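You operate a simulated robot arm through the tools that you are given. There is no shell and no other tool. Be economical: measure what you need, move in short steps, check, and stop when the job is done.

You are at the controls of a simulated robot arm. One attempt, no reset.

TASK
Change the brake block for a new one of the holder's grade.
Fine: old block in the red scrap tray, clamp handle tight again.

The check looks at the end state, three seconds after you hand in, the way a careful person would. Anything else that was tipped, shoved, dropped, spilled or broken makes it a failure.

THE ROBOT
A 7-joint arm with a fingered hand on a trunk, on a base that drives. Base frame: it is fixed to the floor where the robot stands at the start and does not move with it; the origin is under the middle of the robot, x ahead of it, y to its left, z up; the surface under the hand at the start is at about z = 0.8. Units: m, degrees, N and s.
With the tool pointing down near the work surface it reaches from about 0.22 to 0.76 m from the robot's upright axis, wherever it stands. Its first joint turns from -166.0 to 166.0 degrees. Places, roughly: holder clamp handle [0.5, 0, 0.8]; red scrap tray [0.3, 0.8, 0.8]; seat of the block holder [0.5, 0.1, 0.8]. Payload 4 kg.
The TCP is the grasp point between the finger pads, 0.028 m short of the fingertips. In the tool frame z runs along the fingers and y along their closing line. The gripper opens to 0.168 m. The gripper's body begins 0.079 m behind the TCP. The gripper is a hand of 4 fingers: y runs from the thumb to the fingers, the wrist lies at [0, 0, -0.249] in the tool frame.
Orientation is told as [roll, pitch, yaw] about the base's x, y, z axes, in that order, counted from this pose: with the fingers straight down and closing along the base's y, the tool's x points along the base's -x, its y along +y and its z along -z.

THE INTERFACE
- The arm moves only by the tool play_rows. Its argument "increments" is a list of rows, each a list of 6 numbers: the shift along the tool's x, y, z in units of 150 mm (1.0 is 150 mm), then the turn, a rotation vector about the tool's x, y, z in units of 90 degrees (1.0 is 90 degrees). In form: [[tx, ty, tz, ax, ay, az], ...]. A call has 1 to 10 rows; each row is the pose to reach, as a shift and turn from the pose commanded when the call began, along the tool's axes at that moment. A call with a number of a shift or a turn outside -1 to 1 is refused whole. A row lasts 0.2 s, in which the tool goes at most 0.05 m and 8.6 degrees; a call with a longer step from one row to the next is refused whole. Where a pose cannot be reached the arm comes as near as it can. A force on the tool above 50 N (or 10 N above the force at the start of the call, whichever is more), or a blocked arm, ends the call early, and 0.2 s more pass. In this call time passes only in rows, and 0.2 s behind the last. The reply holds the time, the measured pose of the TCP, the force on the tool along the base axes, the opening and the grip force, in the units named above and with some noise, with the torque about the TCP (base axes, N m) and any sound that the robot's microphone picked up.
- Cameras (640 x 400 px; columns grow to the right, rows downward): "scene" is now at [0.0086, 0.1941, 1.4943]; the picture's right is [0.40, -0.92, 0.00], its down [-0.72, -0.31, -0.62] and it looks along [0.57, 0.24, -0.79] (base axes); focal length 254 px, centre (320, 200). "wrist" rides on the gripper at [0.06, -0.06, -0.11] in the tool frame; the picture's right is [0.71, 0.71, 0.00], its down [-0.56, 0.56, -0.61] and it looks along [-0.43, 0.43, 0.79] (tool axes); focal length 265 px, centre (320, 200). There is no depth. A picture from a camera that has moved, and an enlarged one, comes with that camera's place and axes in the base frame and with its lens.
- grab_frame(camera): a new picture of that camera. No time passes.
- lift_body(by): slides the trunk up (or, below 0, down) by that many m; the arm and the scene camera ride with it, the base frame stays. It gives what a move gives, with no picture.
- roll_base(legs): drives the robot by 1 to 6 legs, each [ahead, turn to the left] in m and degrees, along the robot's own axes; the way and the turn of a leg run together, so that a leg with both is an arc; at most 1.5 m and 180 degrees a leg. The arm and the cameras ride along, it lands a little off, and it stops where it bumps. It gives what a move gives.
- set_fingers(finger1, finger2, finger3, thumb_bend): sets how far each is bent, from 0 (flat) to 1 (curled in); at 0.3 the hand is open as for a grip, at 0.7 the pads meet at the TCP. One left out holds its place. A second passes; each finger stops where it meets its share of the squeeze, and holds until it gets a number again. It is the only way to open and close the hand. It gives what a move gives, with no picture; readings hold the bend of each and the force on the fingers (four entries, about 0 where the hand has none), thumb and palm.
- head_to(pan, tilt): turns the head with the scene camera to pan (to the left, within 155 degrees either way) and tilt (down, from -29 to 69), counted from straight ahead of the robot. It gives what a move gives.
- zoom(camera, box): a new picture of the part [left, top, right, bottom] of that camera's present view, enlarged. No time passes.
- finish_job(): hands the job in; it is judged then, once.

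Work in short steps. Places have to be worked out from the pictures, the camera data and where the tool is seen: move nearer, look again, correct. Check each grasp and each placing, and mend what went wrong. You have 120 turns and 82 pictures in all, those below and enlarged ones among them. Open the gripper and draw the arm clear of the work before you hand the job in, unless the task says otherwise; then end with one line.

The tools are called after ">>>" by a JSON object that holds its "name" and its "arguments". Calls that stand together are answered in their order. play_rows: Moves the arm, as the interface text tells. Its arguments: {"type":"object","properties":{"increments":{"type":"array","items":{"type":"array","items":{"type":"number"}}}},"required":["increments"]} The other tools are called the same way: lift_body (by) slides the trunk up or down; set_fingers (finger1, finger2, finger3, thumb_bend) moves the fingers one by one; roll_base (legs) drives the base; head_to (pan, tilt) turns the head that bears the scene camera; grab_frame (camera) takes a picture; zoom (camera, box) takes an enlarged picture of a part of a camera's view; finish_job () hands the job in.

At the start:

```text
t: 0.0
tool_pos: [0.4409, 0.1176, 1.1359]
tcp_rot: [-0.1, -0.1, 0.0]
contact_force: [0.4, 1.2, 0.1]
ft_torque: [0.0, 0.0, -0.03]
width: 0.1679
grasp_force: 0.1
shape: jaw
bend: [0.3, 0.3, 0.3, 0.3]
finger forces: [0.0, 0.1, 0.1, 0.0, 0.0, 0.0]
trunk travel left (down, up): [-0.525, 0.065]
robot x, y, heading: [-0.0011, 0.0022, 0.2]
head pan, tilt: [23.4, 51.9]
```

scene: 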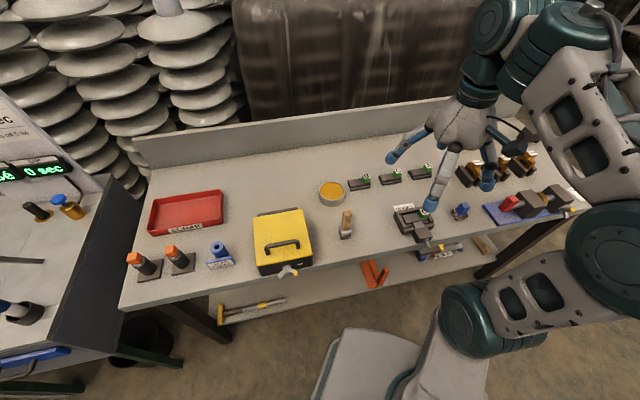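
wrist: 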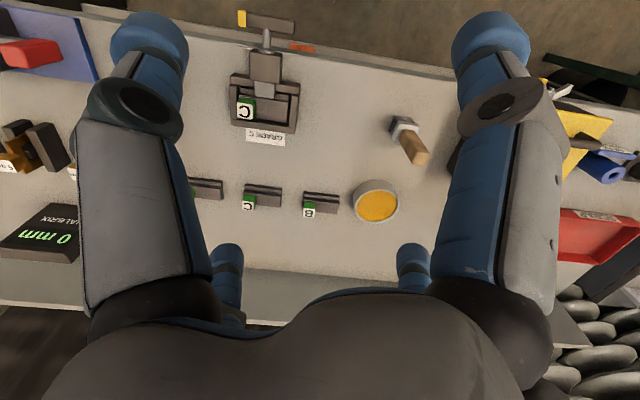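

I see the holder at the bench front with a grade label, and three spare blocks behind it. I zoom in to read the grades and see the clamp handle.

>>> {"name": "zoom", "arguments": {"camera": "wrist", "box": [180, 0, 420, 150]}}

>>> {"name": "zoom", "arguments": {"camera": "wrist", "box": [180, 120, 420, 270]}}

>>> {"name": "zoom", "arguments": {"camera": "scene", "box": [340, 150, 500, 250]}}

```text
2.67 times, centred on (300, 75) of wrist
camera zoom: at [0.3815, 0.0578, 1.2448], right [-0.71, 0.71, 0.0], down [0.56, 0.56, 0.61], along [0.43, 0.43, -0.79], focal length 708 px, centre (373, 533)
```

zoom: 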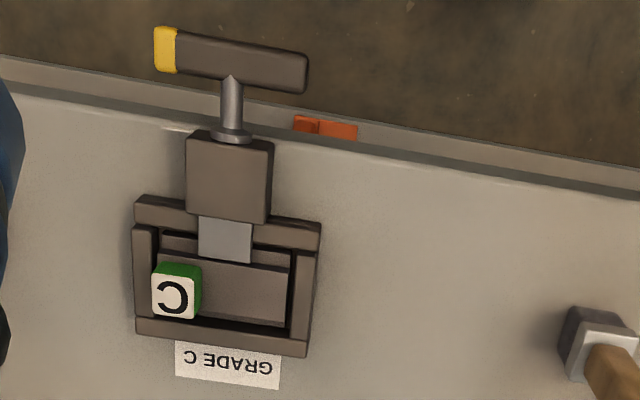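

```text
2.67 times, centred on (300, 195) of wrist
camera zoom: at [0.3815, 0.0578, 1.2448], right [-0.71, 0.71, 0.0], down [0.56, 0.56, 0.61], along [0.43, 0.43, -0.79], focal length 708 px, centre (373, 213)
```

zoom: 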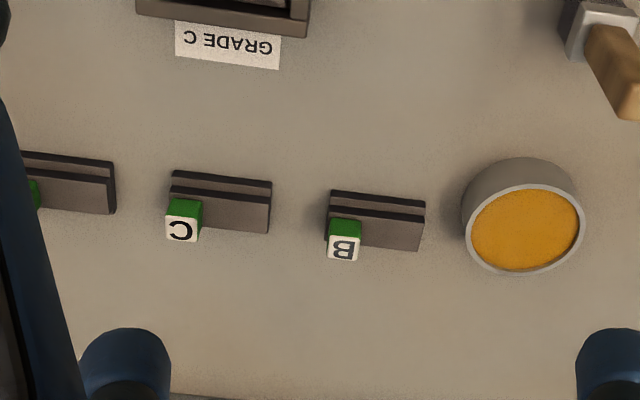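

```text
4.00 times, centred on (420, 200) of scene
camera zoom: at [0.0086, 0.1941, 1.4943], right [0.4, -0.92, 0.0], down [-0.72, -0.31, -0.62], along [0.57, 0.24, -0.79], focal length 1014 px, centre (-80, 200)
```

zoom: 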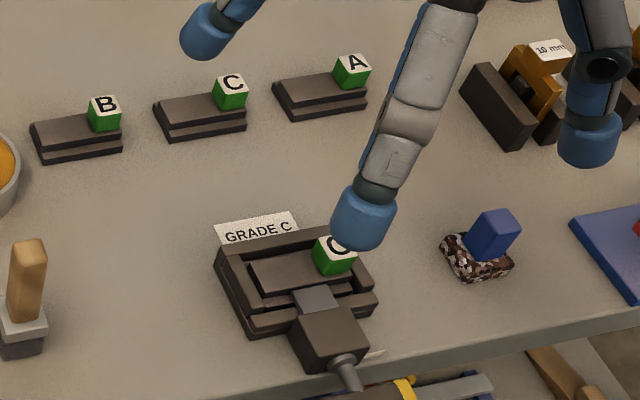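

>>> {"name": "zoom", "arguments": {"camera": "scene", "box": [380, 190, 480, 270]}}

>>> {"name": "zoom", "arguments": {"camera": "wrist", "box": [220, 0, 320, 62]}}

```text
5.00 times, centred on (430, 230) of scene
camera zoom: at [0.0086, 0.1941, 1.4943], right [0.4, -0.92, 0.0], down [-0.72, -0.31, -0.62], along [0.57, 0.24, -0.79], focal length 1267 px, centre (-230, 50)
```

zoom: 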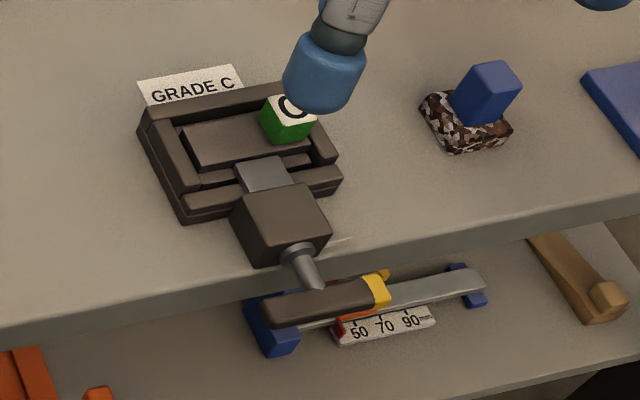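

```text
6.40 times, centred on (270, 31) of wrist
camera zoom: at [0.3815, 0.0578, 1.2448], right [-0.71, 0.71, 0.0], down [0.56, 0.56, 0.61], along [0.43, 0.43, -0.79], focal length 1699 px, centre (640, 1282)
```

zoom: 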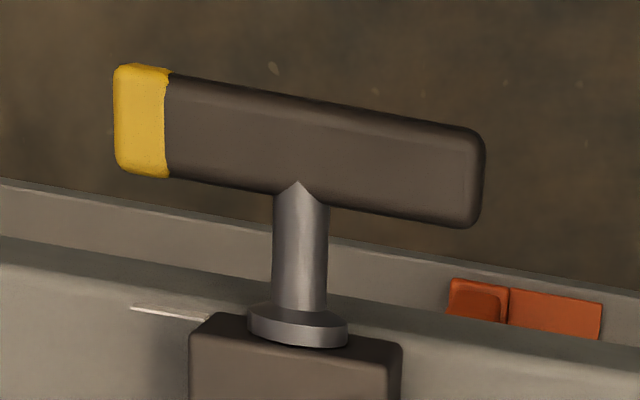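

The T-bar centre triangulates to about [0.451, 0.028, 0.82], overhanging the bench edge; the bench is turned about 36° left. I want to back off to work on the handle from the front, so I first look behind.

>>> {"name": "head_to", "arguments": {"pan": 150, "tilt": 35}}

>>> {"name": "grab_frame", "arguments": {"camera": "scene"}}

```text
t: 2.1
tool_pos: [0.4417, 0.1191, 1.1369]
tcp_rot: [-0.1, 0.0, 0.0]
contact_force: [-0.1, 0.4, 0.1]
ft_torque: [0.01, -0.03, 0.02]
width: 0.168
grasp_force: 0.1
shape: jaw
bend: [0.3, 0.3, 0.3, 0.3]
finger forces: [0.0, 0.1, 0.0, 0.1, 0.0, 0.1]
trunk travel left (down, up): [-0.525, 0.065]
robot x, y, heading: [0.0011, 0.0015, 0.2]
head pan, tilt: [150.0, 35.0]
```

```text
74 pictures are left
camera scene: at [-0.1367, 0.2083, 1.5185], right [0.5, 0.87, 0.0], down [0.5, -0.29, -0.82], along [-0.71, 0.41, -0.57], focal length 254 px, centre (320, 200)
```

scene: 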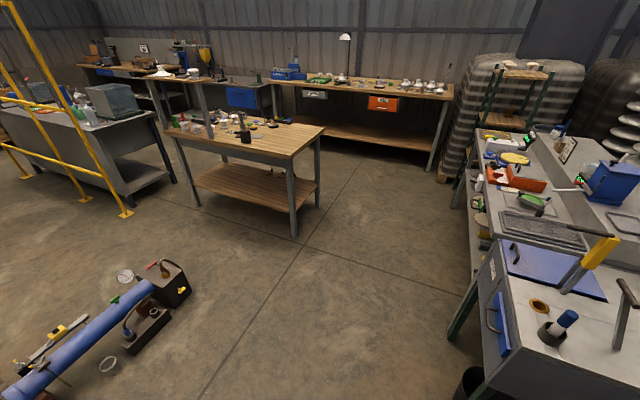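

Floor is clear for well over 1 m behind. I back 0.3 m and turn the head back to the bench.

>>> {"name": "roll_base", "arguments": {"legs": [[-0.3, 0]]}}

>>> {"name": "head_to", "arguments": {"pan": 10, "tilt": 45}}

>>> {"name": "grab_frame", "arguments": {"camera": "scene"}}

```text
t: 4.1
tool_pos: [0.1446, 0.1155, 1.136]
tcp_rot: [0.1, 0.1, -0.7]
contact_force: [-0.5, 0.1, 0.4]
ft_torque: [0.01, -0.02, 0.03]
width: 0.1679
grasp_force: 0.0
shape: jaw
bend: [0.3, 0.3, 0.3, 0.3]
finger forces: [0.1, 0.0, 0.0, 0.1, 0.1, 0.0]
trunk travel left (down, up): [-0.525, 0.065]
robot x, y, heading: [-0.2953, 0.0042, -0.4]
head pan, tilt: [150.0, 35.0]
```

```text
t: 6.3
tool_pos: [0.1438, 0.1141, 1.1355]
tcp_rot: [0.0, 0.0, -0.7]
contact_force: [0.7, 0.3, -0.6]
ft_torque: [-0.02, -0.01, 0.02]
width: 0.1681
grasp_force: 0.1
shape: jaw
bend: [0.3, 0.3, 0.3, 0.3]
finger forces: [0.0, 0.0, 0.0, 0.0, 0.0, 0.1]
trunk travel left (down, up): [-0.525, 0.065]
robot x, y, heading: [-0.2995, 0.0013, -0.5]
head pan, tilt: [10.0, 45.0]
```

```text
73 pictures are left
camera scene: at [-0.277, 0.18, 1.5037], right [0.16, -0.99, 0.0], down [-0.7, -0.11, -0.71], along [0.7, 0.11, -0.71], focal length 254 px, centre (320, 200)
```

scene: 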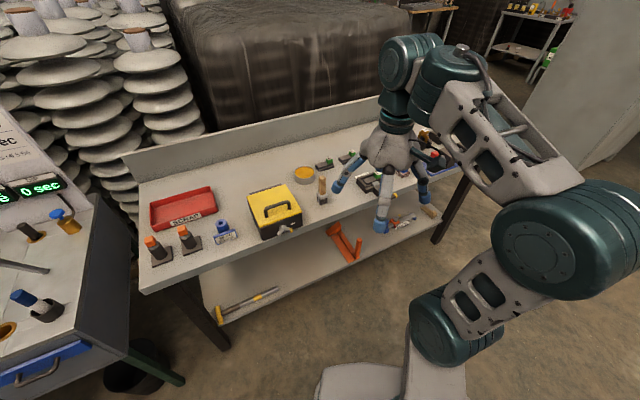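

I yaw the hand 36° to the bench direction and shift toward a spot in front of the clamp.

>>> {"name": "play_rows", "arguments": {"increments": [[-0.1, -0.136, 0.09, 0, 0, -0.082], [-0.2, -0.272, 0.18, 0, 0, -0.164], [-0.3, -0.408, 0.27, 0, 0, -0.246], [-0.4, -0.544, 0.36, 0, 0, -0.328], [-0.49, -0.68, 0.45, 0, 0, -0.41]]}}

```text
t: 7.5
tool_pos: [0.2142, 0.008, 1.0694]
tcp_rot: [-0.1, 0.0, 36.3]
contact_force: [0.1, 0.5, -0.4]
ft_torque: [0.01, 0.01, 0.01]
width: 0.1678
grasp_force: 0.1
shape: jaw
bend: [0.3, 0.3, 0.3, 0.3]
finger forces: [0.0, 0.0, 0.0, 0.1, 0.0, 0.0]
trunk travel left (down, up): [-0.525, 0.065]
robot x, y, heading: [-0.2964, 0.0024, -0.5]
head pan, tilt: [10.0, 45.0]
```

Now I pitch the hand up to point along the bench-forward direction.

>>> {"name": "play_rows", "arguments": {"increments": [[0, -0.083, 0.047, 0, -0.095, 0], [0, -0.166, 0.094, 0, -0.19, 0], [0, -0.249, 0.141, 0, -0.285, 0], [0, -0.332, 0.188, 0, -0.38, 0], [0, -0.415, 0.235, 0, -0.475, 0], [0, -0.498, 0.282, 0, -0.57, 0], [0, -0.581, 0.329, 0, -0.665, 0], [0, -0.664, 0.376, 0, -0.76, 0], [0, -0.747, 0.423, 0, -0.855, 0], [0, -0.83, 0.47, 0, -0.95, 0]]}}

>>> {"name": "grab_frame", "arguments": {"camera": "wrist"}}

>>> {"name": "grab_frame", "arguments": {"camera": "scene"}}

```text
t: 9.7
tool_pos: [0.2894, -0.0889, 0.997]
tcp_rot: [0.1, -85.6, 35.9]
contact_force: [-0.5, 1.0, -0.3]
ft_torque: [0.04, 0.01, -0.03]
width: 0.1679
grasp_force: 0.1
shape: jaw
bend: [0.3, 0.3, 0.3, 0.3]
finger forces: [0.0, 0.1, 0.0, 0.0, 0.0, 0.1]
trunk travel left (down, up): [-0.525, 0.065]
robot x, y, heading: [-0.299, 0.0011, -0.8]
head pan, tilt: [10.0, 45.0]
```

```text
72 pictures are left
camera wrist: at [0.2338, -0.2058, 0.9448], right [-0.46, 0.54, -0.7], down [-0.79, 0.12, 0.6], along [0.41, 0.83, 0.37], focal length 265 px, centre (320, 200)
```

wrist: 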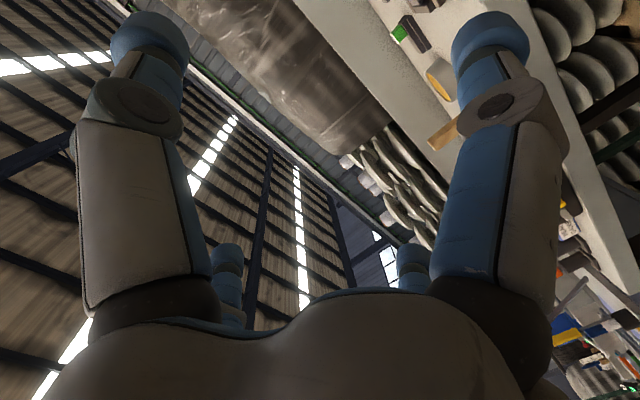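

```text
71 pictures are left
camera scene: at [-0.2768, 0.1795, 1.5038], right [0.16, -0.99, 0.0], down [-0.7, -0.11, -0.71], along [0.7, 0.11, -0.71], focal length 254 px, centre (320, 200)
```

scene: 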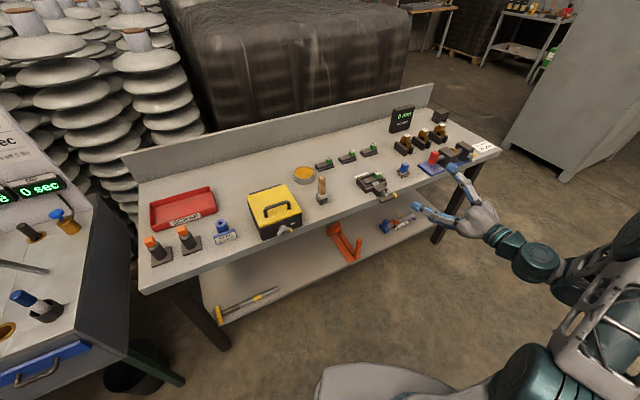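

The hand points along the bench direction; I roll it -85° about its own axis so the wrist camera sits right/above and looks at the handle.

>>> {"name": "play_rows", "arguments": {"increments": [[0.072, -0.045, 0.048, 0, 0, -0.095], [0.144, -0.09, 0.096, 0, 0, -0.19], [0.216, -0.135, 0.144, 0, 0, -0.285], [0.288, -0.18, 0.192, 0, 0, -0.38], [0.36, -0.225, 0.24, 0, 0, -0.475], [0.432, -0.27, 0.288, 0, 0, -0.57], [0.504, -0.315, 0.336, 0, 0, -0.665], [0.576, -0.36, 0.384, 0, 0, -0.76], [0.648, -0.405, 0.432, 0, 0, -0.855], [0.72, -0.45, 0.48, 0, 0, -0.95]]}}

>>> {"name": "grab_frame", "arguments": {"camera": "wrist"}}

```text
t: 11.9
tool_pos: [0.3677, -0.1028, 0.905]
tcp_rot: [-85.1, -19.1, 124.5]
contact_force: [-0.3, 0.1, -0.9]
ft_torque: [0.02, -0.04, 0.0]
width: 0.168
grasp_force: 0.1
shape: jaw
bend: [0.3, 0.3, 0.3, 0.3]
finger forces: [0.0, 0.1, 0.0, 0.0, 0.0, 0.0]
out of reach, approached as far as the arm can: row 9, 10
trunk travel left (down, up): [-0.525, 0.065]
robot x, y, heading: [-0.2984, 0.0, -0.6]
head pan, tilt: [10.0, 45.0]
```

```text
70 pictures are left
camera wrist: at [0.327, -0.2274, 0.95], right [0.2, -0.4, -0.9], down [-0.94, 0.2, -0.29], along [0.29, 0.9, -0.33], focal length 265 px, centre (320, 200)
```

wrist: 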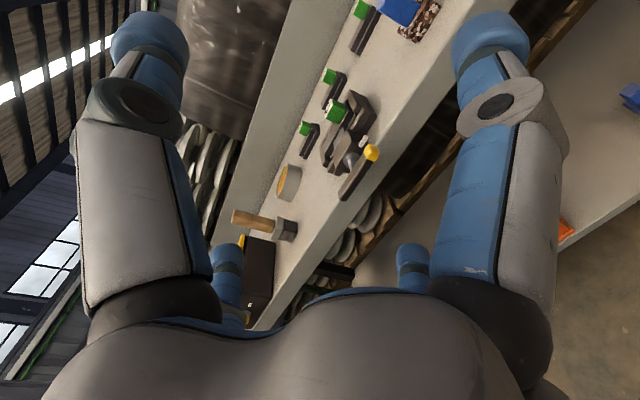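

>>> {"name": "zoom", "arguments": {"camera": "wrist", "box": [290, 60, 418, 240]}}

```text
2.22 times, centred on (354, 150) of wrist
camera zoom: at [0.327, -0.2274, 0.95], right [0.2, -0.4, -0.9], down [-0.94, 0.2, -0.29], along [0.29, 0.9, -0.33], focal length 590 px, centre (244, 311)
```

zoom: 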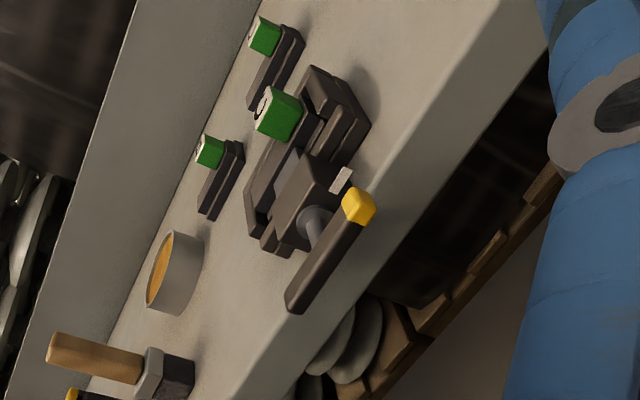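

The yellow end now sits at a white mark on the clamp body, likely the "tight" position. I look at the hand's finger layout and the clamp with the scene camera.

>>> {"name": "zoom", "arguments": {"camera": "scene", "box": [320, 130, 560, 280]}}

```text
2.67 times, centred on (440, 205) of scene
camera zoom: at [-0.2772, 0.1799, 1.5037], right [0.16, -0.99, 0.0], down [-0.7, -0.11, -0.71], along [0.7, 0.11, -0.71], focal length 676 px, centre (0, 187)
```

zoom: 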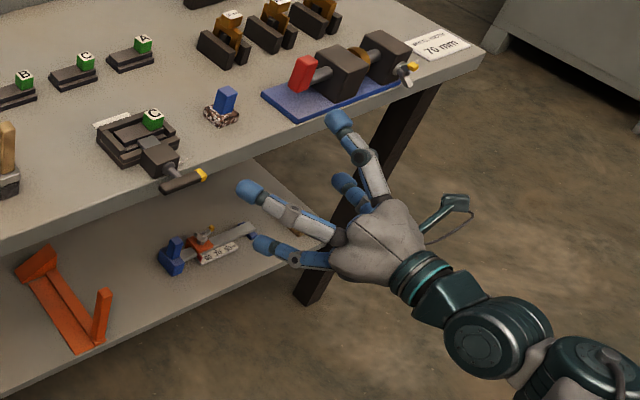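

Four digits sit at 90° around the palm. I'll pinch the bar and turn counter‑clockwise, so I first roll the hand the other way to gain range, approaching in front of the bar.

>>> {"name": "play_rows", "arguments": {"increments": [[-0.02, 0.051, 0.019, 0, 0, 0.095], [-0.04, 0.102, 0.038, 0, 0, 0.19], [-0.06, 0.153, 0.057, 0, 0, 0.285], [-0.08, 0.204, 0.076, 0, 0, 0.38], [-0.1, 0.255, 0.095, 0, 0, 0.475], [-0.12, 0.306, 0.114, 0, 0, 0.57], [-0.14, 0.357, 0.133, 0, 0, 0.665], [-0.16, 0.408, 0.152, 0, 0, 0.76], [-0.18, 0.459, 0.171, 0, 0, 0.855], [-0.2, 0.51, 0.19, 0, 0, 0.95]]}}

>>> {"name": "play_rows", "arguments": {"increments": [[0, 0, 0, 0, 0, 0.095], [0, 0, 0, 0, 0, 0.19], [0, 0, 0, 0, 0, 0.285], [0, 0, 0, 0, 0, 0.38], [0, 0, 0, 0, 0, 0.475], [0, 0, 0, 0, 0, 0.57], [0, 0, 0, 0, 0, 0.665], [0, 0, 0, 0, 0, 0.76], [0, 0, 0, 0, 0, 0.83]]}}

>>> {"name": "grab_frame", "arguments": {"camera": "wrist"}}

```text
t: 14.1
tool_pos: [0.3527, -0.0462, 0.8401]
tcp_rot: [72.3, -74.5, -36.9]
contact_force: [0.4, -0.1, 1.1]
ft_torque: [0.01, 0.01, 0.0]
width: 0.1679
grasp_force: 0.1
shape: jaw
bend: [0.3, 0.3, 0.3, 0.3]
finger forces: [0.0, 0.0, 0.1, 0.0, 0.0, 0.0]
trunk travel left (down, up): [-0.525, 0.065]
robot x, y, heading: [-0.3005, -0.0028, -0.9]
head pan, tilt: [10.0, 45.0]
```

```text
t: 16.1
tool_pos: [0.3536, -0.0451, 0.8404]
tcp_rot: [85.3, -0.5, -53.9]
contact_force: [-0.5, 0.1, -0.2]
ft_torque: [-0.01, -0.02, 0.02]
width: 0.1677
grasp_force: 0.1
shape: jaw
bend: [0.3, 0.3, 0.3, 0.3]
finger forces: [0.1, 0.0, 0.0, 0.0, 0.1, 0.0]
trunk travel left (down, up): [-0.525, 0.065]
robot x, y, heading: [-0.3015, 0.0025, -0.4]
head pan, tilt: [10.0, 45.0]
```

```text
67 pictures are left
camera wrist: at [0.2264, -0.0649, 0.7877], right [-0.37, 0.61, 0.7], down [-0.13, -0.78, 0.61], along [0.92, 0.14, 0.37], focal length 265 px, centre (320, 200)
```

wrist: 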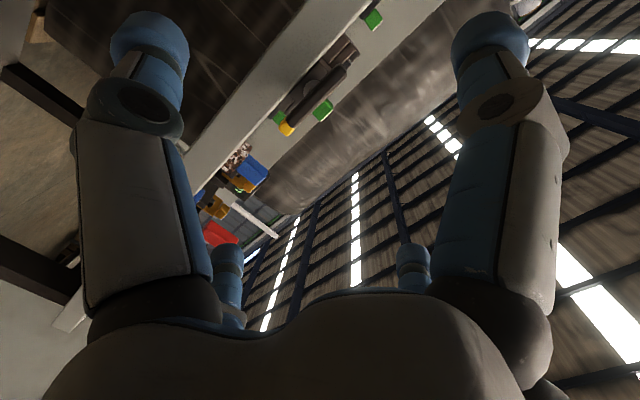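

>>> {"name": "zoom", "arguments": {"camera": "wrist", "box": [210, 0, 402, 180]}}

```text
2.22 times, centred on (306, 90) of wrist
camera zoom: at [0.2264, -0.0649, 0.7877], right [-0.37, 0.61, 0.7], down [-0.13, -0.78, 0.61], along [0.92, 0.14, 0.37], focal length 590 px, centre (351, 444)
```

zoom: 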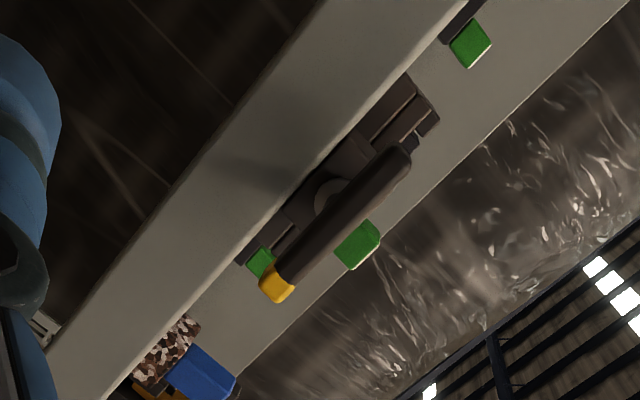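

The three views agree on a bar centre of about [0.450, 0.027, 0.818]. I spread fingers 1 and 3 flat to learn which they are, and level the hand.

>>> {"name": "set_fingers", "arguments": {"finger1": 0, "finger3": 0}}

>>> {"name": "play_rows", "arguments": {"increments": [[0, 0, 0, -0.052, 0, 0]]}}

>>> {"name": "grab_frame", "arguments": {"camera": "wrist"}}

>>> {"name": "zoom", "arguments": {"camera": "scene", "box": [320, 130, 560, 280]}}

```text
t: 17.1
tool_pos: [0.3535, -0.0456, 0.8398]
tcp_rot: [85.3, -0.7, -53.7]
contact_force: [0.1, -0.1, -0.5]
ft_torque: [0.0, -0.02, 0.03]
width: 0.1434
grasp_force: 0.0
shape: fingers
bend: [0.0, 0.3, 0.0, 0.3]
finger forces: [0.1, 0.0, 0.0, 0.1, 0.1, 0.1]
trunk travel left (down, up): [-0.525, 0.065]
robot x, y, heading: [-0.2993, -0.0044, -0.8]
head pan, tilt: [10.0, 45.0]
```

```text
t: 17.5
tool_pos: [0.3534, -0.0472, 0.8397]
tcp_rot: [90.0, -0.7, -53.8]
contact_force: [-0.2, 0.4, 0.1]
ft_torque: [0.02, -0.02, 0.0]
width: 0.1433
grasp_force: 0.0
shape: fingers
bend: [0.0, 0.3, 0.0, 0.3]
finger forces: [0.0, 0.0, 0.1, 0.1, 0.1, 0.1]
trunk travel left (down, up): [-0.525, 0.065]
robot x, y, heading: [-0.302, 0.0002, -0.6]
head pan, tilt: [10.0, 45.0]
```

```text
65 pictures are left
camera wrist: at [0.2297, -0.0628, 0.7775], right [-0.42, 0.58, 0.7], down [-0.17, -0.81, 0.56], along [0.89, 0.12, 0.44], focal length 265 px, centre (320, 200)
```

wrist: 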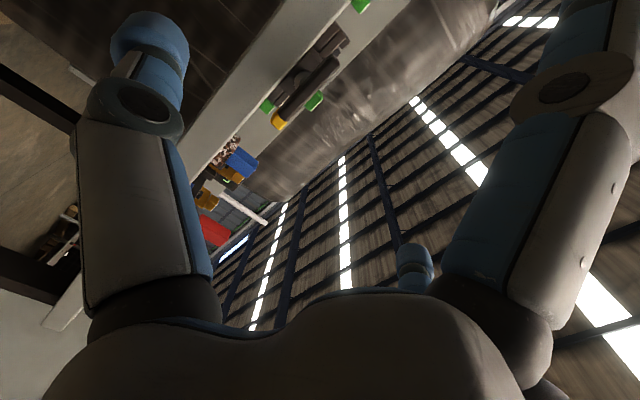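

```text
2.67 times, centred on (440, 205) of scene
camera zoom: at [-0.2771, 0.1799, 1.5037], right [0.16, -0.99, 0.0], down [-0.7, -0.11, -0.71], along [0.7, 0.11, -0.71], focal length 676 px, centre (0, 187)
```

zoom: 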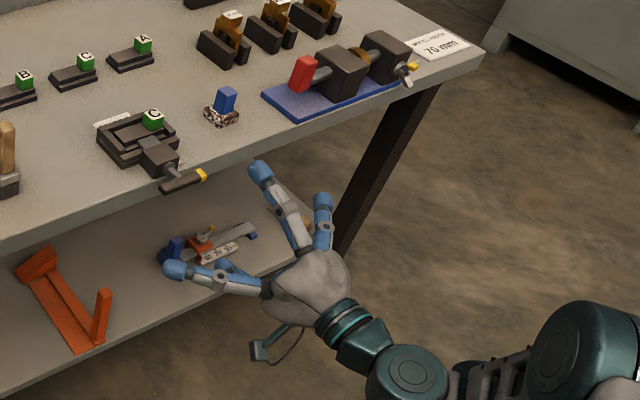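

Fingers 1/3 are the side digits; finger 2 opposes the thumb. I advance to straddle the bar with thumb below and finger 2 above.

>>> {"name": "play_rows", "arguments": {"increments": [[0.019, -0.145, 0.16, 0, 0, 0], [0.019, -0.145, 0.36, 0, 0, 0], [0.019, -0.145, 0.56, 0, 0, 0], [0.019, -0.145, 0.7, 0, 0, 0], [0.019, -0.145, 0.76, 0, 0, 0]]}}

>>> {"name": "grab_frame", "arguments": {"camera": "wrist"}}

>>> {"name": "zoom", "arguments": {"camera": "scene", "box": [320, 130, 480, 230]}}

```text
t: 18.7
tool_pos: [0.4446, 0.0236, 0.818]
tcp_rot: [90.1, -0.5, -53.9]
contact_force: [-0.1, -0.7, 0.2]
ft_torque: [0.04, 0.04, 0.02]
width: 0.1433
grasp_force: 0.1
shape: fingers
bend: [0.0, 0.3, 0.0, 0.3]
finger forces: [0.0, 0.1, 0.0, 0.1, 0.0, 0.0]
trunk travel left (down, up): [-0.525, 0.065]
robot x, y, heading: [-0.3021, 0.0035, -0.8]
head pan, tilt: [10.0, 45.0]
```

```text
63 pictures are left
camera wrist: at [0.3222, 0.007, 0.7558], right [-0.42, 0.58, 0.7], down [-0.17, -0.81, 0.56], along [0.89, 0.12, 0.44], focal length 265 px, centre (320, 200)
```

wrist: 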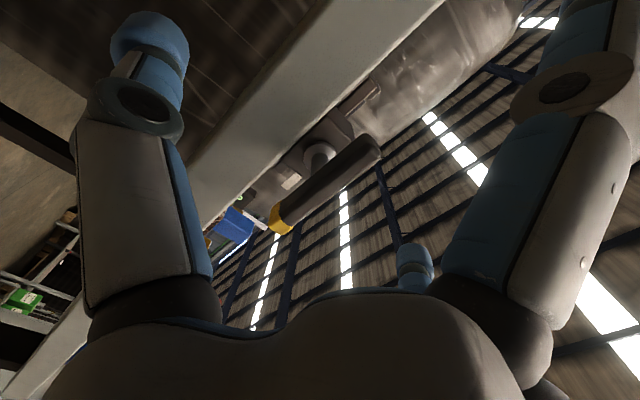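

```text
4.00 times, centred on (400, 180) of scene
camera zoom: at [-0.2769, 0.18, 1.5036], right [0.16, -0.99, 0.0], down [-0.7, -0.11, -0.71], along [0.7, 0.11, -0.71], focal length 1014 px, centre (0, 280)
```

zoom: 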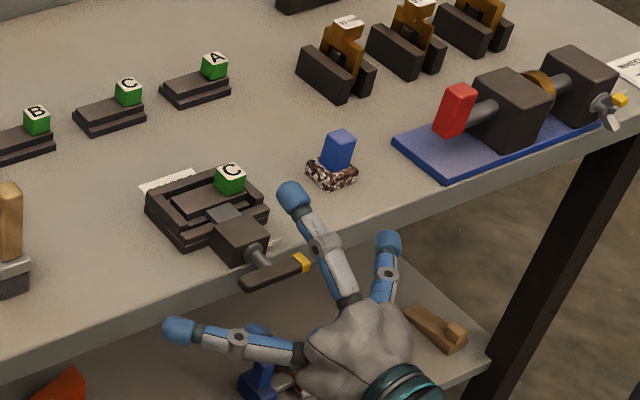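

The bar lies at the grasp point within a few mm. I close finger 2 and thumb on it.

>>> {"name": "set_fingers", "arguments": {"finger2": 0.7, "thumb_bend": 0.7}}

>>> {"name": "grab_frame", "arguments": {"camera": "wrist"}}

```text
t: 19.7
tool_pos: [0.4457, 0.0241, 0.818]
tcp_rot: [90.0, -0.6, -53.8]
contact_force: [0.7, 0.1, -1.5]
ft_torque: [-0.04, 0.04, -0.03]
width: 0.1137
grasp_force: 3.4
shape: fingers
bend: [0.0, 0.67, 0.0, 0.67]
finger forces: [0.0, 2.7, 0.0, 0.1, 4.4, 0.0]
trunk travel left (down, up): [-0.525, 0.065]
robot x, y, heading: [-0.2973, -0.0017, -0.6]
head pan, tilt: [10.0, 45.0]
```

```text
61 pictures are left
camera wrist: at [0.322, 0.0069, 0.7557], right [-0.42, 0.58, 0.7], down [-0.17, -0.81, 0.56], along [0.89, 0.12, 0.44], focal length 265 px, centre (320, 200)
```

wrist: 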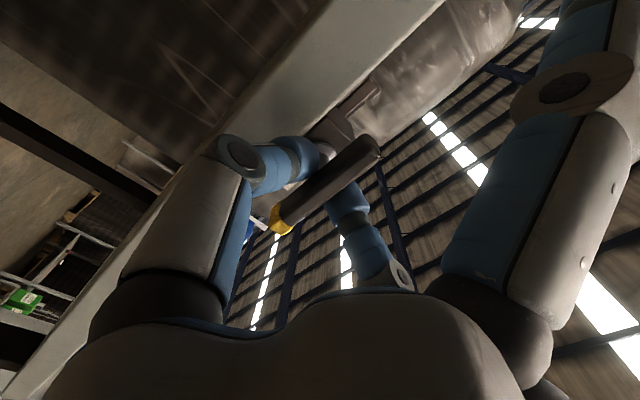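

Both pads touch the bar (3–4 N). I squeeze firmer.

>>> {"name": "set_fingers", "arguments": {"finger2": 0.85, "thumb_bend": 0.85}}

```text
t: 20.7
tool_pos: [0.4453, 0.0236, 0.8156]
tcp_rot: [89.8, -0.5, -53.8]
contact_force: [6.7, 2.5, -11.5]
ft_torque: [-0.07, 0.09, -0.03]
width: 0.1132
grasp_force: 15.8
shape: fingers
bend: [0.0, 0.67, 0.0, 0.68]
finger forces: [0.0, 10.0, 0.0, 0.0, 21.2, 0.0]
trunk travel left (down, up): [-0.525, 0.065]
robot x, y, heading: [-0.2999, 0.0026, -0.7]
head pan, tilt: [10.0, 45.0]
```

Firm grip. I try a gentle counter‑clockwise turn of about 25°, watching the torque.

>>> {"name": "play_rows", "arguments": {"increments": [[0, 0, 0, 0, 0, -0.06], [0, 0, 0, 0, 0, -0.12], [0, 0, 0, 0, 0, -0.2], [0, 0, 0, 0, 0, -0.28]]}}

>>> {"name": "grab_frame", "arguments": {"camera": "wrist"}}

>>> {"name": "zoom", "arguments": {"camera": "scene", "box": [340, 150, 420, 200]}}

```text
t: 21.7
tool_pos: [0.4446, 0.024, 0.8166]
tcp_rot: [89.9, -25.9, -53.7]
contact_force: [8.1, 4.4, -14.3]
ft_torque: [0.02, 0.29, -0.04]
width: 0.1134
grasp_force: 17.6
shape: fingers
bend: [0.0, 0.67, 0.0, 0.68]
finger forces: [0.0, 10.7, 0.1, 0.0, 23.9, 0.1]
trunk travel left (down, up): [-0.525, 0.065]
robot x, y, heading: [-0.2964, 0.0032, -0.5]
head pan, tilt: [10.0, 45.0]
```

```text
60 pictures are left
camera wrist: at [0.341, -0.0182, 0.7349], right [-0.56, 0.76, 0.33], down [-0.34, -0.57, 0.75], along [0.76, 0.3, 0.58], focal length 265 px, centre (320, 200)
```

wrist: 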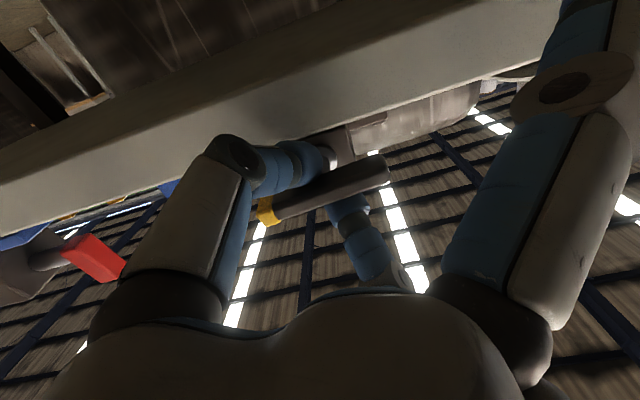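

```text
8.00 times, centred on (380, 175) of scene
camera zoom: at [-0.2743, 0.1805, 1.5035], right [0.16, -0.99, 0.0], down [-0.7, -0.11, -0.71], along [0.7, 0.11, -0.71], focal length 2028 px, centre (-160, 400)
```

zoom: 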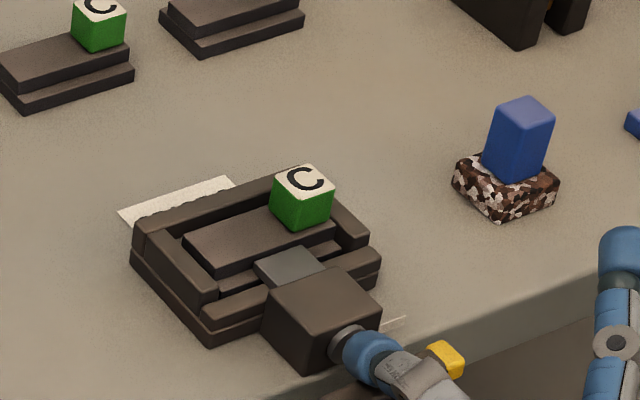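

The bar slipped in the pinch instead of turning (yellow end hardly moved), so I need leverage. I turn back, open, and will regrip near the yellow end to swing it on an arc.

>>> {"name": "play_rows", "arguments": {"increments": [[0, 0, 0, 0, 0, 0.09], [0, 0, 0, 0, 0, 0.18], [0, 0, 0, 0, 0, 0.28]]}}

>>> {"name": "set_fingers", "arguments": {"finger2": 0.45, "thumb_bend": 0.45}}

>>> {"name": "grab_frame", "arguments": {"camera": "wrist"}}

```text
refused: row 3 steps farther than a row can; nothing moved
```

```text
t: 22.7
tool_pos: [0.4447, 0.0234, 0.817]
tcp_rot: [90.0, -25.8, -53.9]
contact_force: [-0.3, 0.0, 0.3]
ft_torque: [0.01, 0.03, -0.02]
width: 0.1285
grasp_force: 0.0
shape: fingers
bend: [0.0, 0.45, 0.0, 0.45]
finger forces: [0.1, 0.0, 0.0, 0.0, 0.1, 0.0]
trunk travel left (down, up): [-0.525, 0.065]
robot x, y, heading: [-0.299, 0.0039, -0.6]
head pan, tilt: [10.0, 45.0]
```

```text
58 pictures are left
camera wrist: at [0.3398, -0.0191, 0.7365], right [-0.56, 0.76, 0.33], down [-0.34, -0.57, 0.74], along [0.76, 0.3, 0.58], focal length 265 px, centre (320, 200)
```

wrist: 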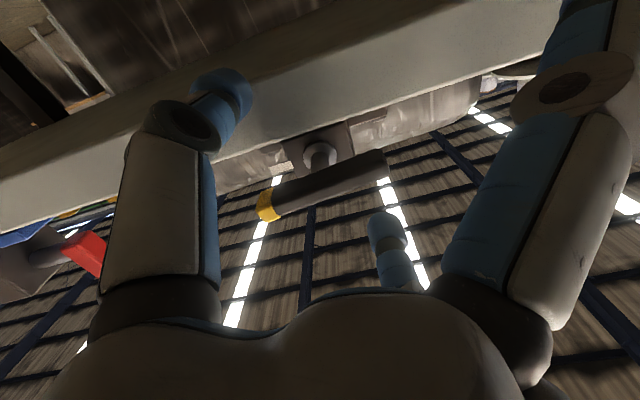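

The bar is still horizontal with centre about [0.451, 0.0285, 0.816]. I rotate back and shift 28 mm to the yellow end, then grip there.

>>> {"name": "play_rows", "arguments": {"increments": [[-0.04, -0.02, 0, 0, 0, 0.075], [-0.08, -0.04, 0.01, 0, 0, 0.15], [-0.125, -0.06, 0.015, 0, 0, 0.22], [-0.166, -0.08, 0.02, 0, 0, 0.285]]}}

>>> {"name": "set_fingers", "arguments": {"finger2": 0.9, "thumb_bend": 0.9}}

>>> {"name": "grab_frame", "arguments": {"camera": "wrist"}}

```text
t: 23.7
tool_pos: [0.4615, 0.0012, 0.8171]
tcp_rot: [89.9, -0.1, -53.9]
contact_force: [-0.1, 1.1, 1.4]
ft_torque: [-0.02, 0.0, -0.01]
width: 0.1285
grasp_force: 0.0
shape: fingers
bend: [0.0, 0.45, 0.0, 0.45]
finger forces: [0.1, 0.0, 0.1, 0.0, 0.0, 0.1]
trunk travel left (down, up): [-0.525, 0.065]
robot x, y, heading: [-0.2989, 0.0023, -0.6]
head pan, tilt: [10.0, 45.0]
```

```text
t: 24.7
tool_pos: [0.4639, 0.0027, 0.8155]
tcp_rot: [89.9, -0.2, -53.7]
contact_force: [12.8, 7.0, -5.6]
ft_torque: [-0.15, 0.04, -0.05]
width: 0.1124
grasp_force: 14.0
shape: fingers
bend: [0.0, 0.66, 0.0, 0.76]
finger forces: [0.1, 10.4, 0.0, 0.1, 17.7, 0.0]
trunk travel left (down, up): [-0.525, 0.065]
robot x, y, heading: [-0.2958, -0.0004, -0.7]
head pan, tilt: [10.0, 45.0]
```

```text
57 pictures are left
camera wrist: at [0.3405, -0.0137, 0.7539], right [-0.42, 0.57, 0.7], down [-0.17, -0.81, 0.56], along [0.89, 0.12, 0.43], focal length 265 px, centre (320, 200)
```

wrist: 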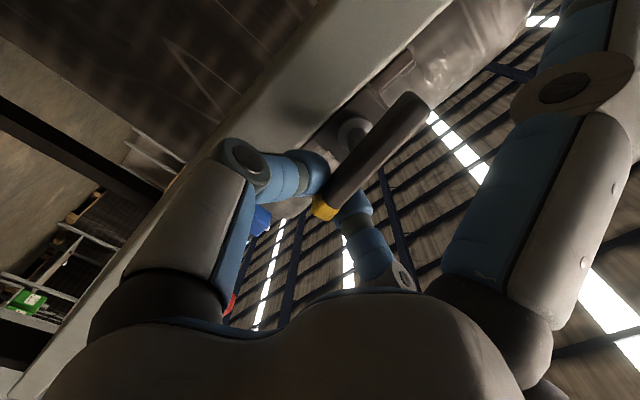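

Firm grip on the yellow end (lever about 28 mm). I swing it 24° upward on an arc around the screw axis.

>>> {"name": "play_rows", "arguments": {"increments": [[0.0018, 0.0264, 0, 0, 0, -0.0889], [0.0074, 0.0524, 0, 0, 0, -0.1778], [0.0164, 0.0773, 0, 0, 0, -0.2667]]}}

>>> {"name": "grab_frame", "arguments": {"camera": "wrist"}}

```text
t: 25.5
tool_pos: [0.4631, 0.0046, 0.8273]
tcp_rot: [89.9, -24.4, -53.8]
contact_force: [10.9, 4.3, -11.7]
ft_torque: [-0.25, 0.13, -0.11]
width: 0.1126
grasp_force: 16.0
shape: fingers
bend: [0.0, 0.66, 0.0, 0.77]
finger forces: [0.1, 10.2, 0.0, 0.0, 21.5, 0.1]
trunk travel left (down, up): [-0.525, 0.065]
robot x, y, heading: [-0.2972, 0.0005, -0.8]
head pan, tilt: [10.0, 45.0]
```

```text
56 pictures are left
camera wrist: at [0.3571, -0.0362, 0.7473], right [-0.55, 0.76, 0.35], down [-0.33, -0.59, 0.74], along [0.77, 0.29, 0.57], focal length 265 px, centre (320, 200)
```

wrist: 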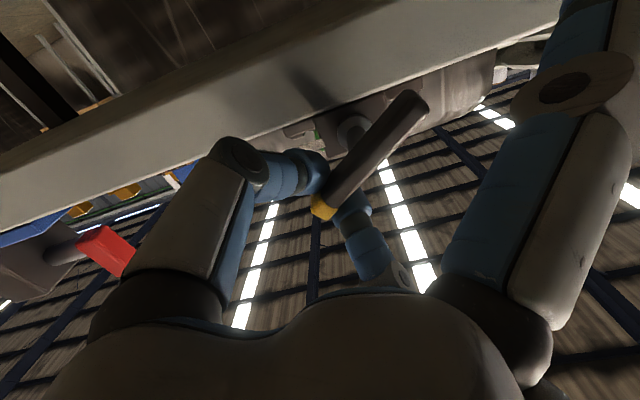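

The bar keeps its place in the hand view, so it turned with the hand. I continue 64° more to about 90°.

>>> {"name": "play_rows", "arguments": {"increments": [[0.0018, 0.0264, 0, 0, 0, -0.0889], [0.0074, 0.0524, 0, 0, 0, -0.1778], [0.0164, 0.0773, 0, 0, 0, -0.2667], [0.0289, 0.1007, 0, 0, 0, -0.3556], [0.0445, 0.1221, 0, 0, 0, -0.4444], [0.0629, 0.1412, 0, 0, 0, -0.5333], [0.0838, 0.1575, 0, 0, 0, -0.6222], [0.1067, 0.1708, 0, 0, 0, -0.7111]]}}

>>> {"name": "grab_frame", "arguments": {"camera": "wrist"}}

>>> {"name": "zoom", "arguments": {"camera": "scene", "box": [340, 150, 420, 200]}}

```text
t: 27.3
tool_pos: [0.4475, 0.0246, 0.8446]
tcp_rot: [90.9, -88.4, -54.7]
contact_force: [11.3, -0.1, -2.5]
ft_torque: [-0.13, -0.05, -0.1]
width: 0.1123
grasp_force: 14.6
shape: fingers
bend: [0.0, 0.66, 0.0, 0.77]
finger forces: [0.0, 10.8, 0.0, 0.0, 19.0, 0.0]
trunk travel left (down, up): [-0.525, 0.065]
robot x, y, heading: [-0.2947, 0.0013, -0.7]
head pan, tilt: [10.0, 45.0]
```

```text
55 pictures are left
camera wrist: at [0.3954, -0.0878, 0.7827], right [-0.43, 0.59, -0.69], down [-0.82, 0.07, 0.57], along [0.39, 0.8, 0.45], focal length 265 px, centre (320, 200)
```

wrist: 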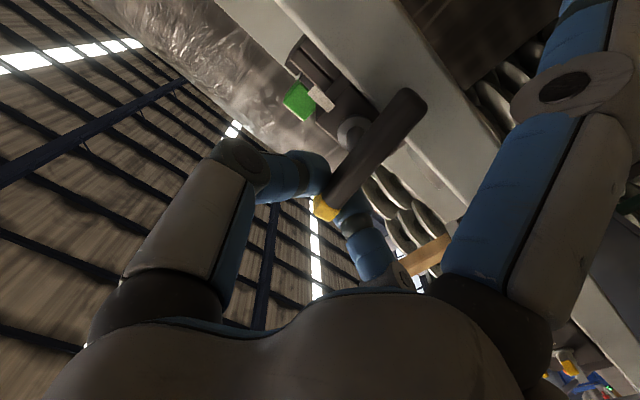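

```text
8.00 times, centred on (380, 175) of scene
camera zoom: at [-0.2752, 0.18, 1.5037], right [0.16, -0.99, 0.0], down [-0.7, -0.11, -0.71], along [0.7, 0.11, -0.71], focal length 2028 px, centre (-160, 400)
```

zoom: 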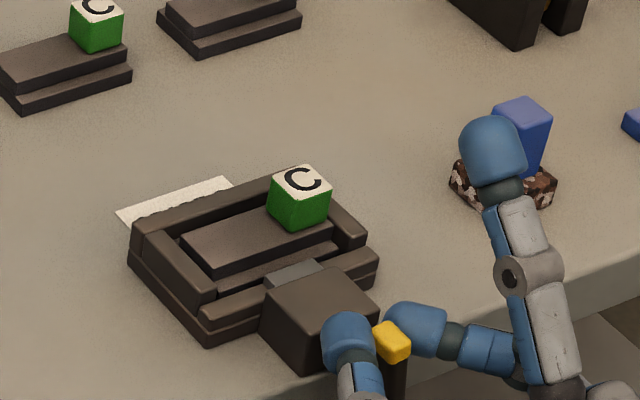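

The jaw plate has drawn back noticeably with the handle upright. I turn a further 40° to see whether it opens more or meets a stop.

>>> {"name": "play_rows", "arguments": {"increments": [[0.0018, 0.0264, 0, 0, 0, -0.0889], [0.0074, 0.0524, 0, 0, 0, -0.1778], [0.0164, 0.0773, 0, 0, 0, -0.2667], [0.0289, 0.1007, 0, 0, 0, -0.3556], [0.0445, 0.1221, 0, 0, 0, -0.4444]]}}

>>> {"name": "zoom", "arguments": {"camera": "scene", "box": [340, 150, 420, 200]}}

```text
t: 28.5
tool_pos: [0.4376, 0.0361, 0.844]
tcp_rot: [-90.7, -51.5, 126.3]
contact_force: [23.2, -7.0, 12.3]
ft_torque: [0.24, -0.13, -0.32]
width: 0.1127
grasp_force: 18.3
shape: fingers
bend: [0.0, 0.67, 0.0, 0.77]
finger forces: [0.0, 8.5, 0.0, 0.1, 27.7, 0.0]
trunk travel left (down, up): [-0.525, 0.065]
robot x, y, heading: [-0.2995, 0.0025, -0.9]
head pan, tilt: [10.0, 45.0]
```

```text
8.00 times, centred on (380, 175) of scene
camera zoom: at [-0.2752, 0.1791, 1.504], right [0.16, -0.99, 0.0], down [-0.7, -0.11, -0.71], along [0.7, 0.11, -0.71], focal length 2028 px, centre (-160, 400)
```

zoom: 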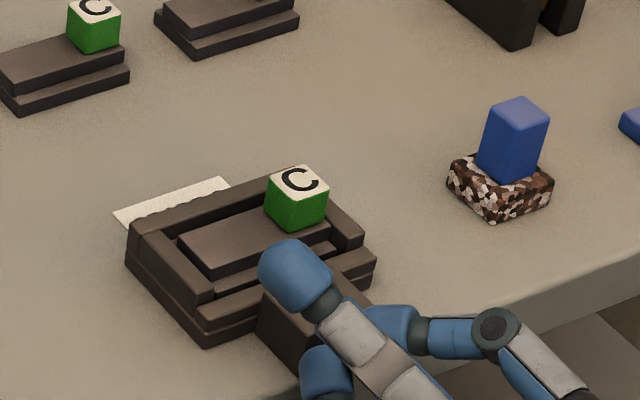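

Force is rising, suggesting a stop near here. I open the grip and withdraw straight back to look.

>>> {"name": "set_fingers", "arguments": {"finger2": 0.4, "thumb_bend": 0.4}}

>>> {"name": "play_rows", "arguments": {"increments": [[0, 0, -0.2, 0, 0, 0], [0, 0, -0.5, 0, 0, 0], [0, 0, -0.8, 0, 0, 0]]}}

>>> {"name": "zoom", "arguments": {"camera": "scene", "box": [340, 150, 420, 200]}}

>>> {"name": "grab_frame", "arguments": {"camera": "wrist"}}

```text
t: 29.5
tool_pos: [0.4356, 0.0413, 0.8403]
tcp_rot: [-90.0, -51.8, 126.2]
contact_force: [0.2, 0.3, 0.6]
ft_torque: [0.02, -0.07, 0.0]
width: 0.133
grasp_force: 0.1
shape: fingers
bend: [0.0, 0.4, 0.0, 0.4]
finger forces: [0.1, 0.0, 0.0, 0.1, 0.0, 0.1]
trunk travel left (down, up): [-0.525, 0.065]
robot x, y, heading: [-0.2986, 0.0009, -0.8]
head pan, tilt: [10.0, 45.0]
```

```text
t: 30.3
tool_pos: [0.3391, -0.0313, 0.8438]
tcp_rot: [-90.0, -51.9, 126.4]
contact_force: [-0.4, -1.1, -0.4]
ft_torque: [0.02, -0.03, 0.0]
width: 0.1329
grasp_force: 0.0
shape: fingers
bend: [0.0, 0.4, 0.0, 0.4]
finger forces: [0.0, 0.0, 0.0, 0.0, 0.0, 0.1]
trunk travel left (down, up): [-0.525, 0.065]
robot x, y, heading: [-0.2991, 0.0017, -1.0]
head pan, tilt: [10.0, 45.0]
```

```text
8.00 times, centred on (380, 175) of scene
camera zoom: at [-0.2772, 0.1799, 1.5037], right [0.16, -0.99, 0.0], down [-0.7, -0.11, -0.71], along [0.7, 0.11, -0.71], focal length 2028 px, centre (-160, 400)
```

zoom: 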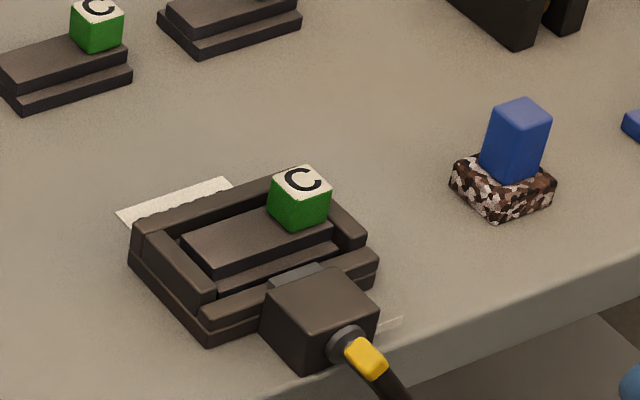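

```text
51 pictures are left
camera wrist: at [0.301, -0.1649, 0.8337], right [-0.07, 0.1, -0.99], down [-0.96, 0.27, 0.09], along [0.27, 0.96, 0.07], focal length 265 px, centre (320, 200)
```

wrist: 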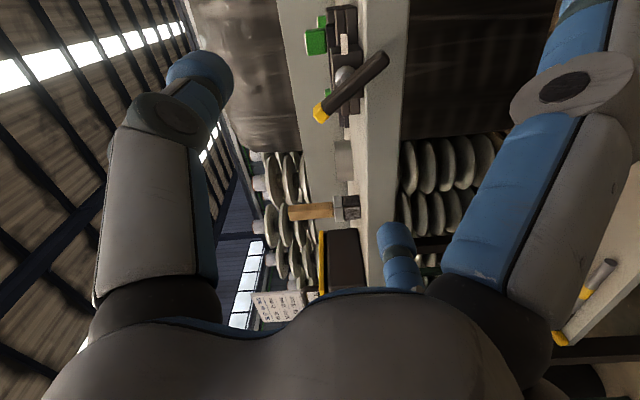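

The handle is now about 115° open at its stop and the jaw is drawn back off the block. The old tab top triangulates to about [0.552, 0.074, 0.856], the spare C to [0.711, 0.188, 0.841]. I raise the hand and point it down again.

>>> {"name": "play_rows", "arguments": {"increments": [[-0.15, -0.12, 0, 0, 0, 0.085], [-0.31, -0.245, 0, 0, 0, 0.17], [-0.47, -0.37, 0, 0, 0, 0.255], [-0.63, -0.495, 0, 0, 0, 0.34], [-0.787, -0.617, 0, 0, 0, 0.423]]}}

>>> {"name": "play_rows", "arguments": {"increments": [[-0.093, 0.04, -0.03, 0, 0.095, 0], [-0.186, 0.08, -0.06, 0, 0.19, 0], [-0.279, 0.12, -0.09, 0, 0.285, 0], [-0.372, 0.16, -0.12, 0, 0.38, 0], [-0.465, 0.2, -0.15, 0, 0.475, 0], [-0.558, 0.24, -0.18, 0, 0.57, 0], [-0.651, 0.28, -0.21, 0, 0.665, 0], [-0.744, 0.32, -0.24, 0, 0.76, 0], [-0.837, 0.36, -0.27, 0, 0.855, 0], [-0.93, 0.4, -0.3, 0, 0.95, 0]]}}

>>> {"name": "set_fingers", "arguments": {"finger1": 0, "finger2": 0.5, "finger3": 0, "thumb_bend": 0.5}}

```text
t: 31.5
tool_pos: [0.3399, -0.0281, 0.9907]
tcp_rot: [76.2, -89.9, -40.0]
contact_force: [0.3, -0.1, 0.2]
ft_torque: [-0.01, -0.06, 0.01]
width: 0.1331
grasp_force: 0.1
shape: fingers
bend: [0.0, 0.4, 0.0, 0.4]
finger forces: [0.0, 0.0, 0.0, 0.1, 0.1, 0.1]
trunk travel left (down, up): [-0.525, 0.065]
robot x, y, heading: [-0.3004, 0.0057, -0.8]
head pan, tilt: [10.0, 45.0]
```

```text
t: 33.7
tool_pos: [0.2761, -0.013, 1.1121]
tcp_rot: [-2.0, -10.3, 35.9]
contact_force: [-0.6, -1.3, -1.0]
ft_torque: [0.12, -0.05, 0.03]
width: 0.1332
grasp_force: 0.0
shape: fingers
bend: [0.0, 0.4, 0.0, 0.4]
finger forces: [0.0, 0.0, 0.1, 0.0, 0.1, 0.0]
out of reach, approached as far as the arm can: row 9, 10
trunk travel left (down, up): [-0.525, 0.065]
robot x, y, heading: [-0.2967, 0.0035, -0.9]
head pan, tilt: [10.0, 45.0]
```

```text
t: 34.7
tool_pos: [0.2777, -0.0071, 1.1124]
tcp_rot: [-2.1, -10.1, 36.4]
contact_force: [0.0, 0.7, -0.2]
ft_torque: [-0.01, 0.0, 0.01]
width: 0.1246
grasp_force: 0.0
shape: fingers
bend: [0.0, 0.5, 0.0, 0.5]
finger forces: [0.0, 0.0, 0.0, 0.1, 0.0, 0.1]
trunk travel left (down, up): [-0.525, 0.065]
robot x, y, heading: [-0.2947, 0.0047, -0.5]
head pan, tilt: [10.0, 45.0]
```

>>> {"name": "play_rows", "arguments": {"increments": [[0, 0.1, 0.1, -0.01, 0.05, 0], [0, 0.2, 0.2, -0.023, 0.112, 0]]}}

>>> {"name": "grab_frame", "arguments": {"camera": "scene"}}

```text
t: 35.3
tool_pos: [0.2638, 0.0195, 1.0821]
tcp_rot: [0.0, 0.0, 36.1]
contact_force: [1.1, 0.7, -0.2]
ft_torque: [0.01, 0.01, 0.02]
width: 0.1247
grasp_force: 0.0
shape: fingers
bend: [0.0, 0.5, 0.0, 0.5]
finger forces: [0.1, 0.1, 0.0, 0.0, 0.0, 0.0]
trunk travel left (down, up): [-0.525, 0.065]
robot x, y, heading: [-0.2973, 0.0074, -0.8]
head pan, tilt: [10.0, 45.0]
```

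```text
50 pictures are left
camera scene: at [-0.2769, 0.1804, 1.5036], right [0.16, -0.99, 0.0], down [-0.7, -0.11, -0.71], along [0.7, 0.11, -0.71], focal length 254 px, centre (320, 200)
```

scene: 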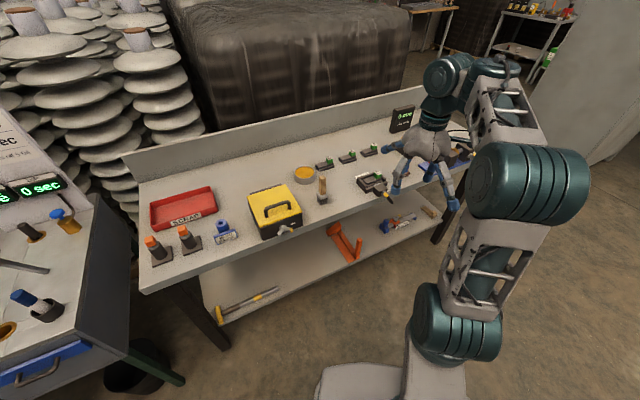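

The hand points down cleanly. One base spot near [-0.02, 0.11] puts holder, spare and tray all within reach; I turn 21° left and drive 0.297 m there.

>>> {"name": "roll_base", "arguments": {"legs": [[0, 21.3], [0.297, 0]]}}

>>> {"name": "head_to", "arguments": {"pan": -8, "tilt": 50}}

>>> {"name": "grab_frame", "arguments": {"camera": "scene"}}

```text
t: 38.5
tool_pos: [0.4932, 0.333, 1.0815]
tcp_rot: [0.0, 0.0, 58.0]
contact_force: [0.0, 0.0, 0.8]
ft_torque: [0.0, 0.02, 0.0]
width: 0.1243
grasp_force: 0.3
shape: fingers
bend: [0.0, 0.5, 0.0, 0.5]
finger forces: [0.0, 0.1, 0.1, 0.1, 0.0, 0.0]
trunk travel left (down, up): [-0.525, 0.065]
robot x, y, heading: [-0.0248, 0.1108, 21.3]
head pan, tilt: [10.0, 45.0]
```

```text
t: 39.3
tool_pos: [0.4935, 0.3344, 1.0828]
tcp_rot: [0.0, 0.0, 58.0]
contact_force: [-1.0, -0.6, 0.1]
ft_torque: [-0.01, -0.01, -0.01]
width: 0.1245
grasp_force: 0.0
shape: fingers
bend: [0.0, 0.5, 0.0, 0.5]
finger forces: [0.0, 0.2, 0.0, 0.0, 0.0, 0.1]
trunk travel left (down, up): [-0.525, 0.065]
robot x, y, heading: [-0.0238, 0.1094, 21.2]
head pan, tilt: [-8.0, 50.0]
```

```text
49 pictures are left
camera scene: at [-0.063, 0.2571, 1.4968], right [0.23, -0.97, 0.0], down [-0.75, -0.18, -0.64], along [0.63, 0.15, -0.77], focal length 254 px, centre (320, 200)
```

scene: 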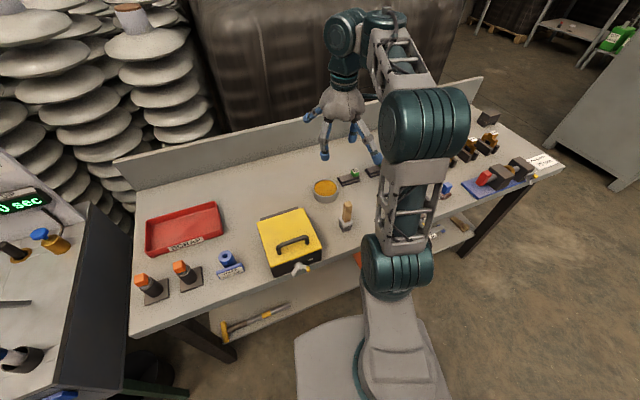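

The arm hides the holder from the scene camera, so I'll use the wrist view. I move the hand over the old block's tab and yaw to 36°.

>>> {"name": "play_rows", "arguments": {"increments": [[0.126, -0.125, 0.04, 0, 0, 0.035], [0.253, -0.25, 0.08, 0, 0, 0.07], [0.379, -0.375, 0.12, 0, 0, 0.105], [0.506, -0.5, 0.16, 0, 0, 0.14], [0.632, -0.625, 0.2, 0, 0, 0.175], [0.759, -0.75, 0.24, 0, 0, 0.21], [0.885, -0.875, 0.28, 0, 0, 0.244]]}}

```text
t: 40.9
tool_pos: [0.5342, 0.151, 1.0417]
tcp_rot: [0.1, -0.1, 36.0]
contact_force: [0.4, -0.1, -0.6]
ft_torque: [-0.01, -0.02, 0.01]
width: 0.1243
grasp_force: 0.0
shape: fingers
bend: [0.0, 0.5, 0.0, 0.5]
finger forces: [0.0, 0.1, 0.0, 0.1, 0.0, 0.0]
trunk travel left (down, up): [-0.525, 0.065]
robot x, y, heading: [-0.0235, 0.1065, 21.1]
head pan, tilt: [-8.0, 50.0]
```

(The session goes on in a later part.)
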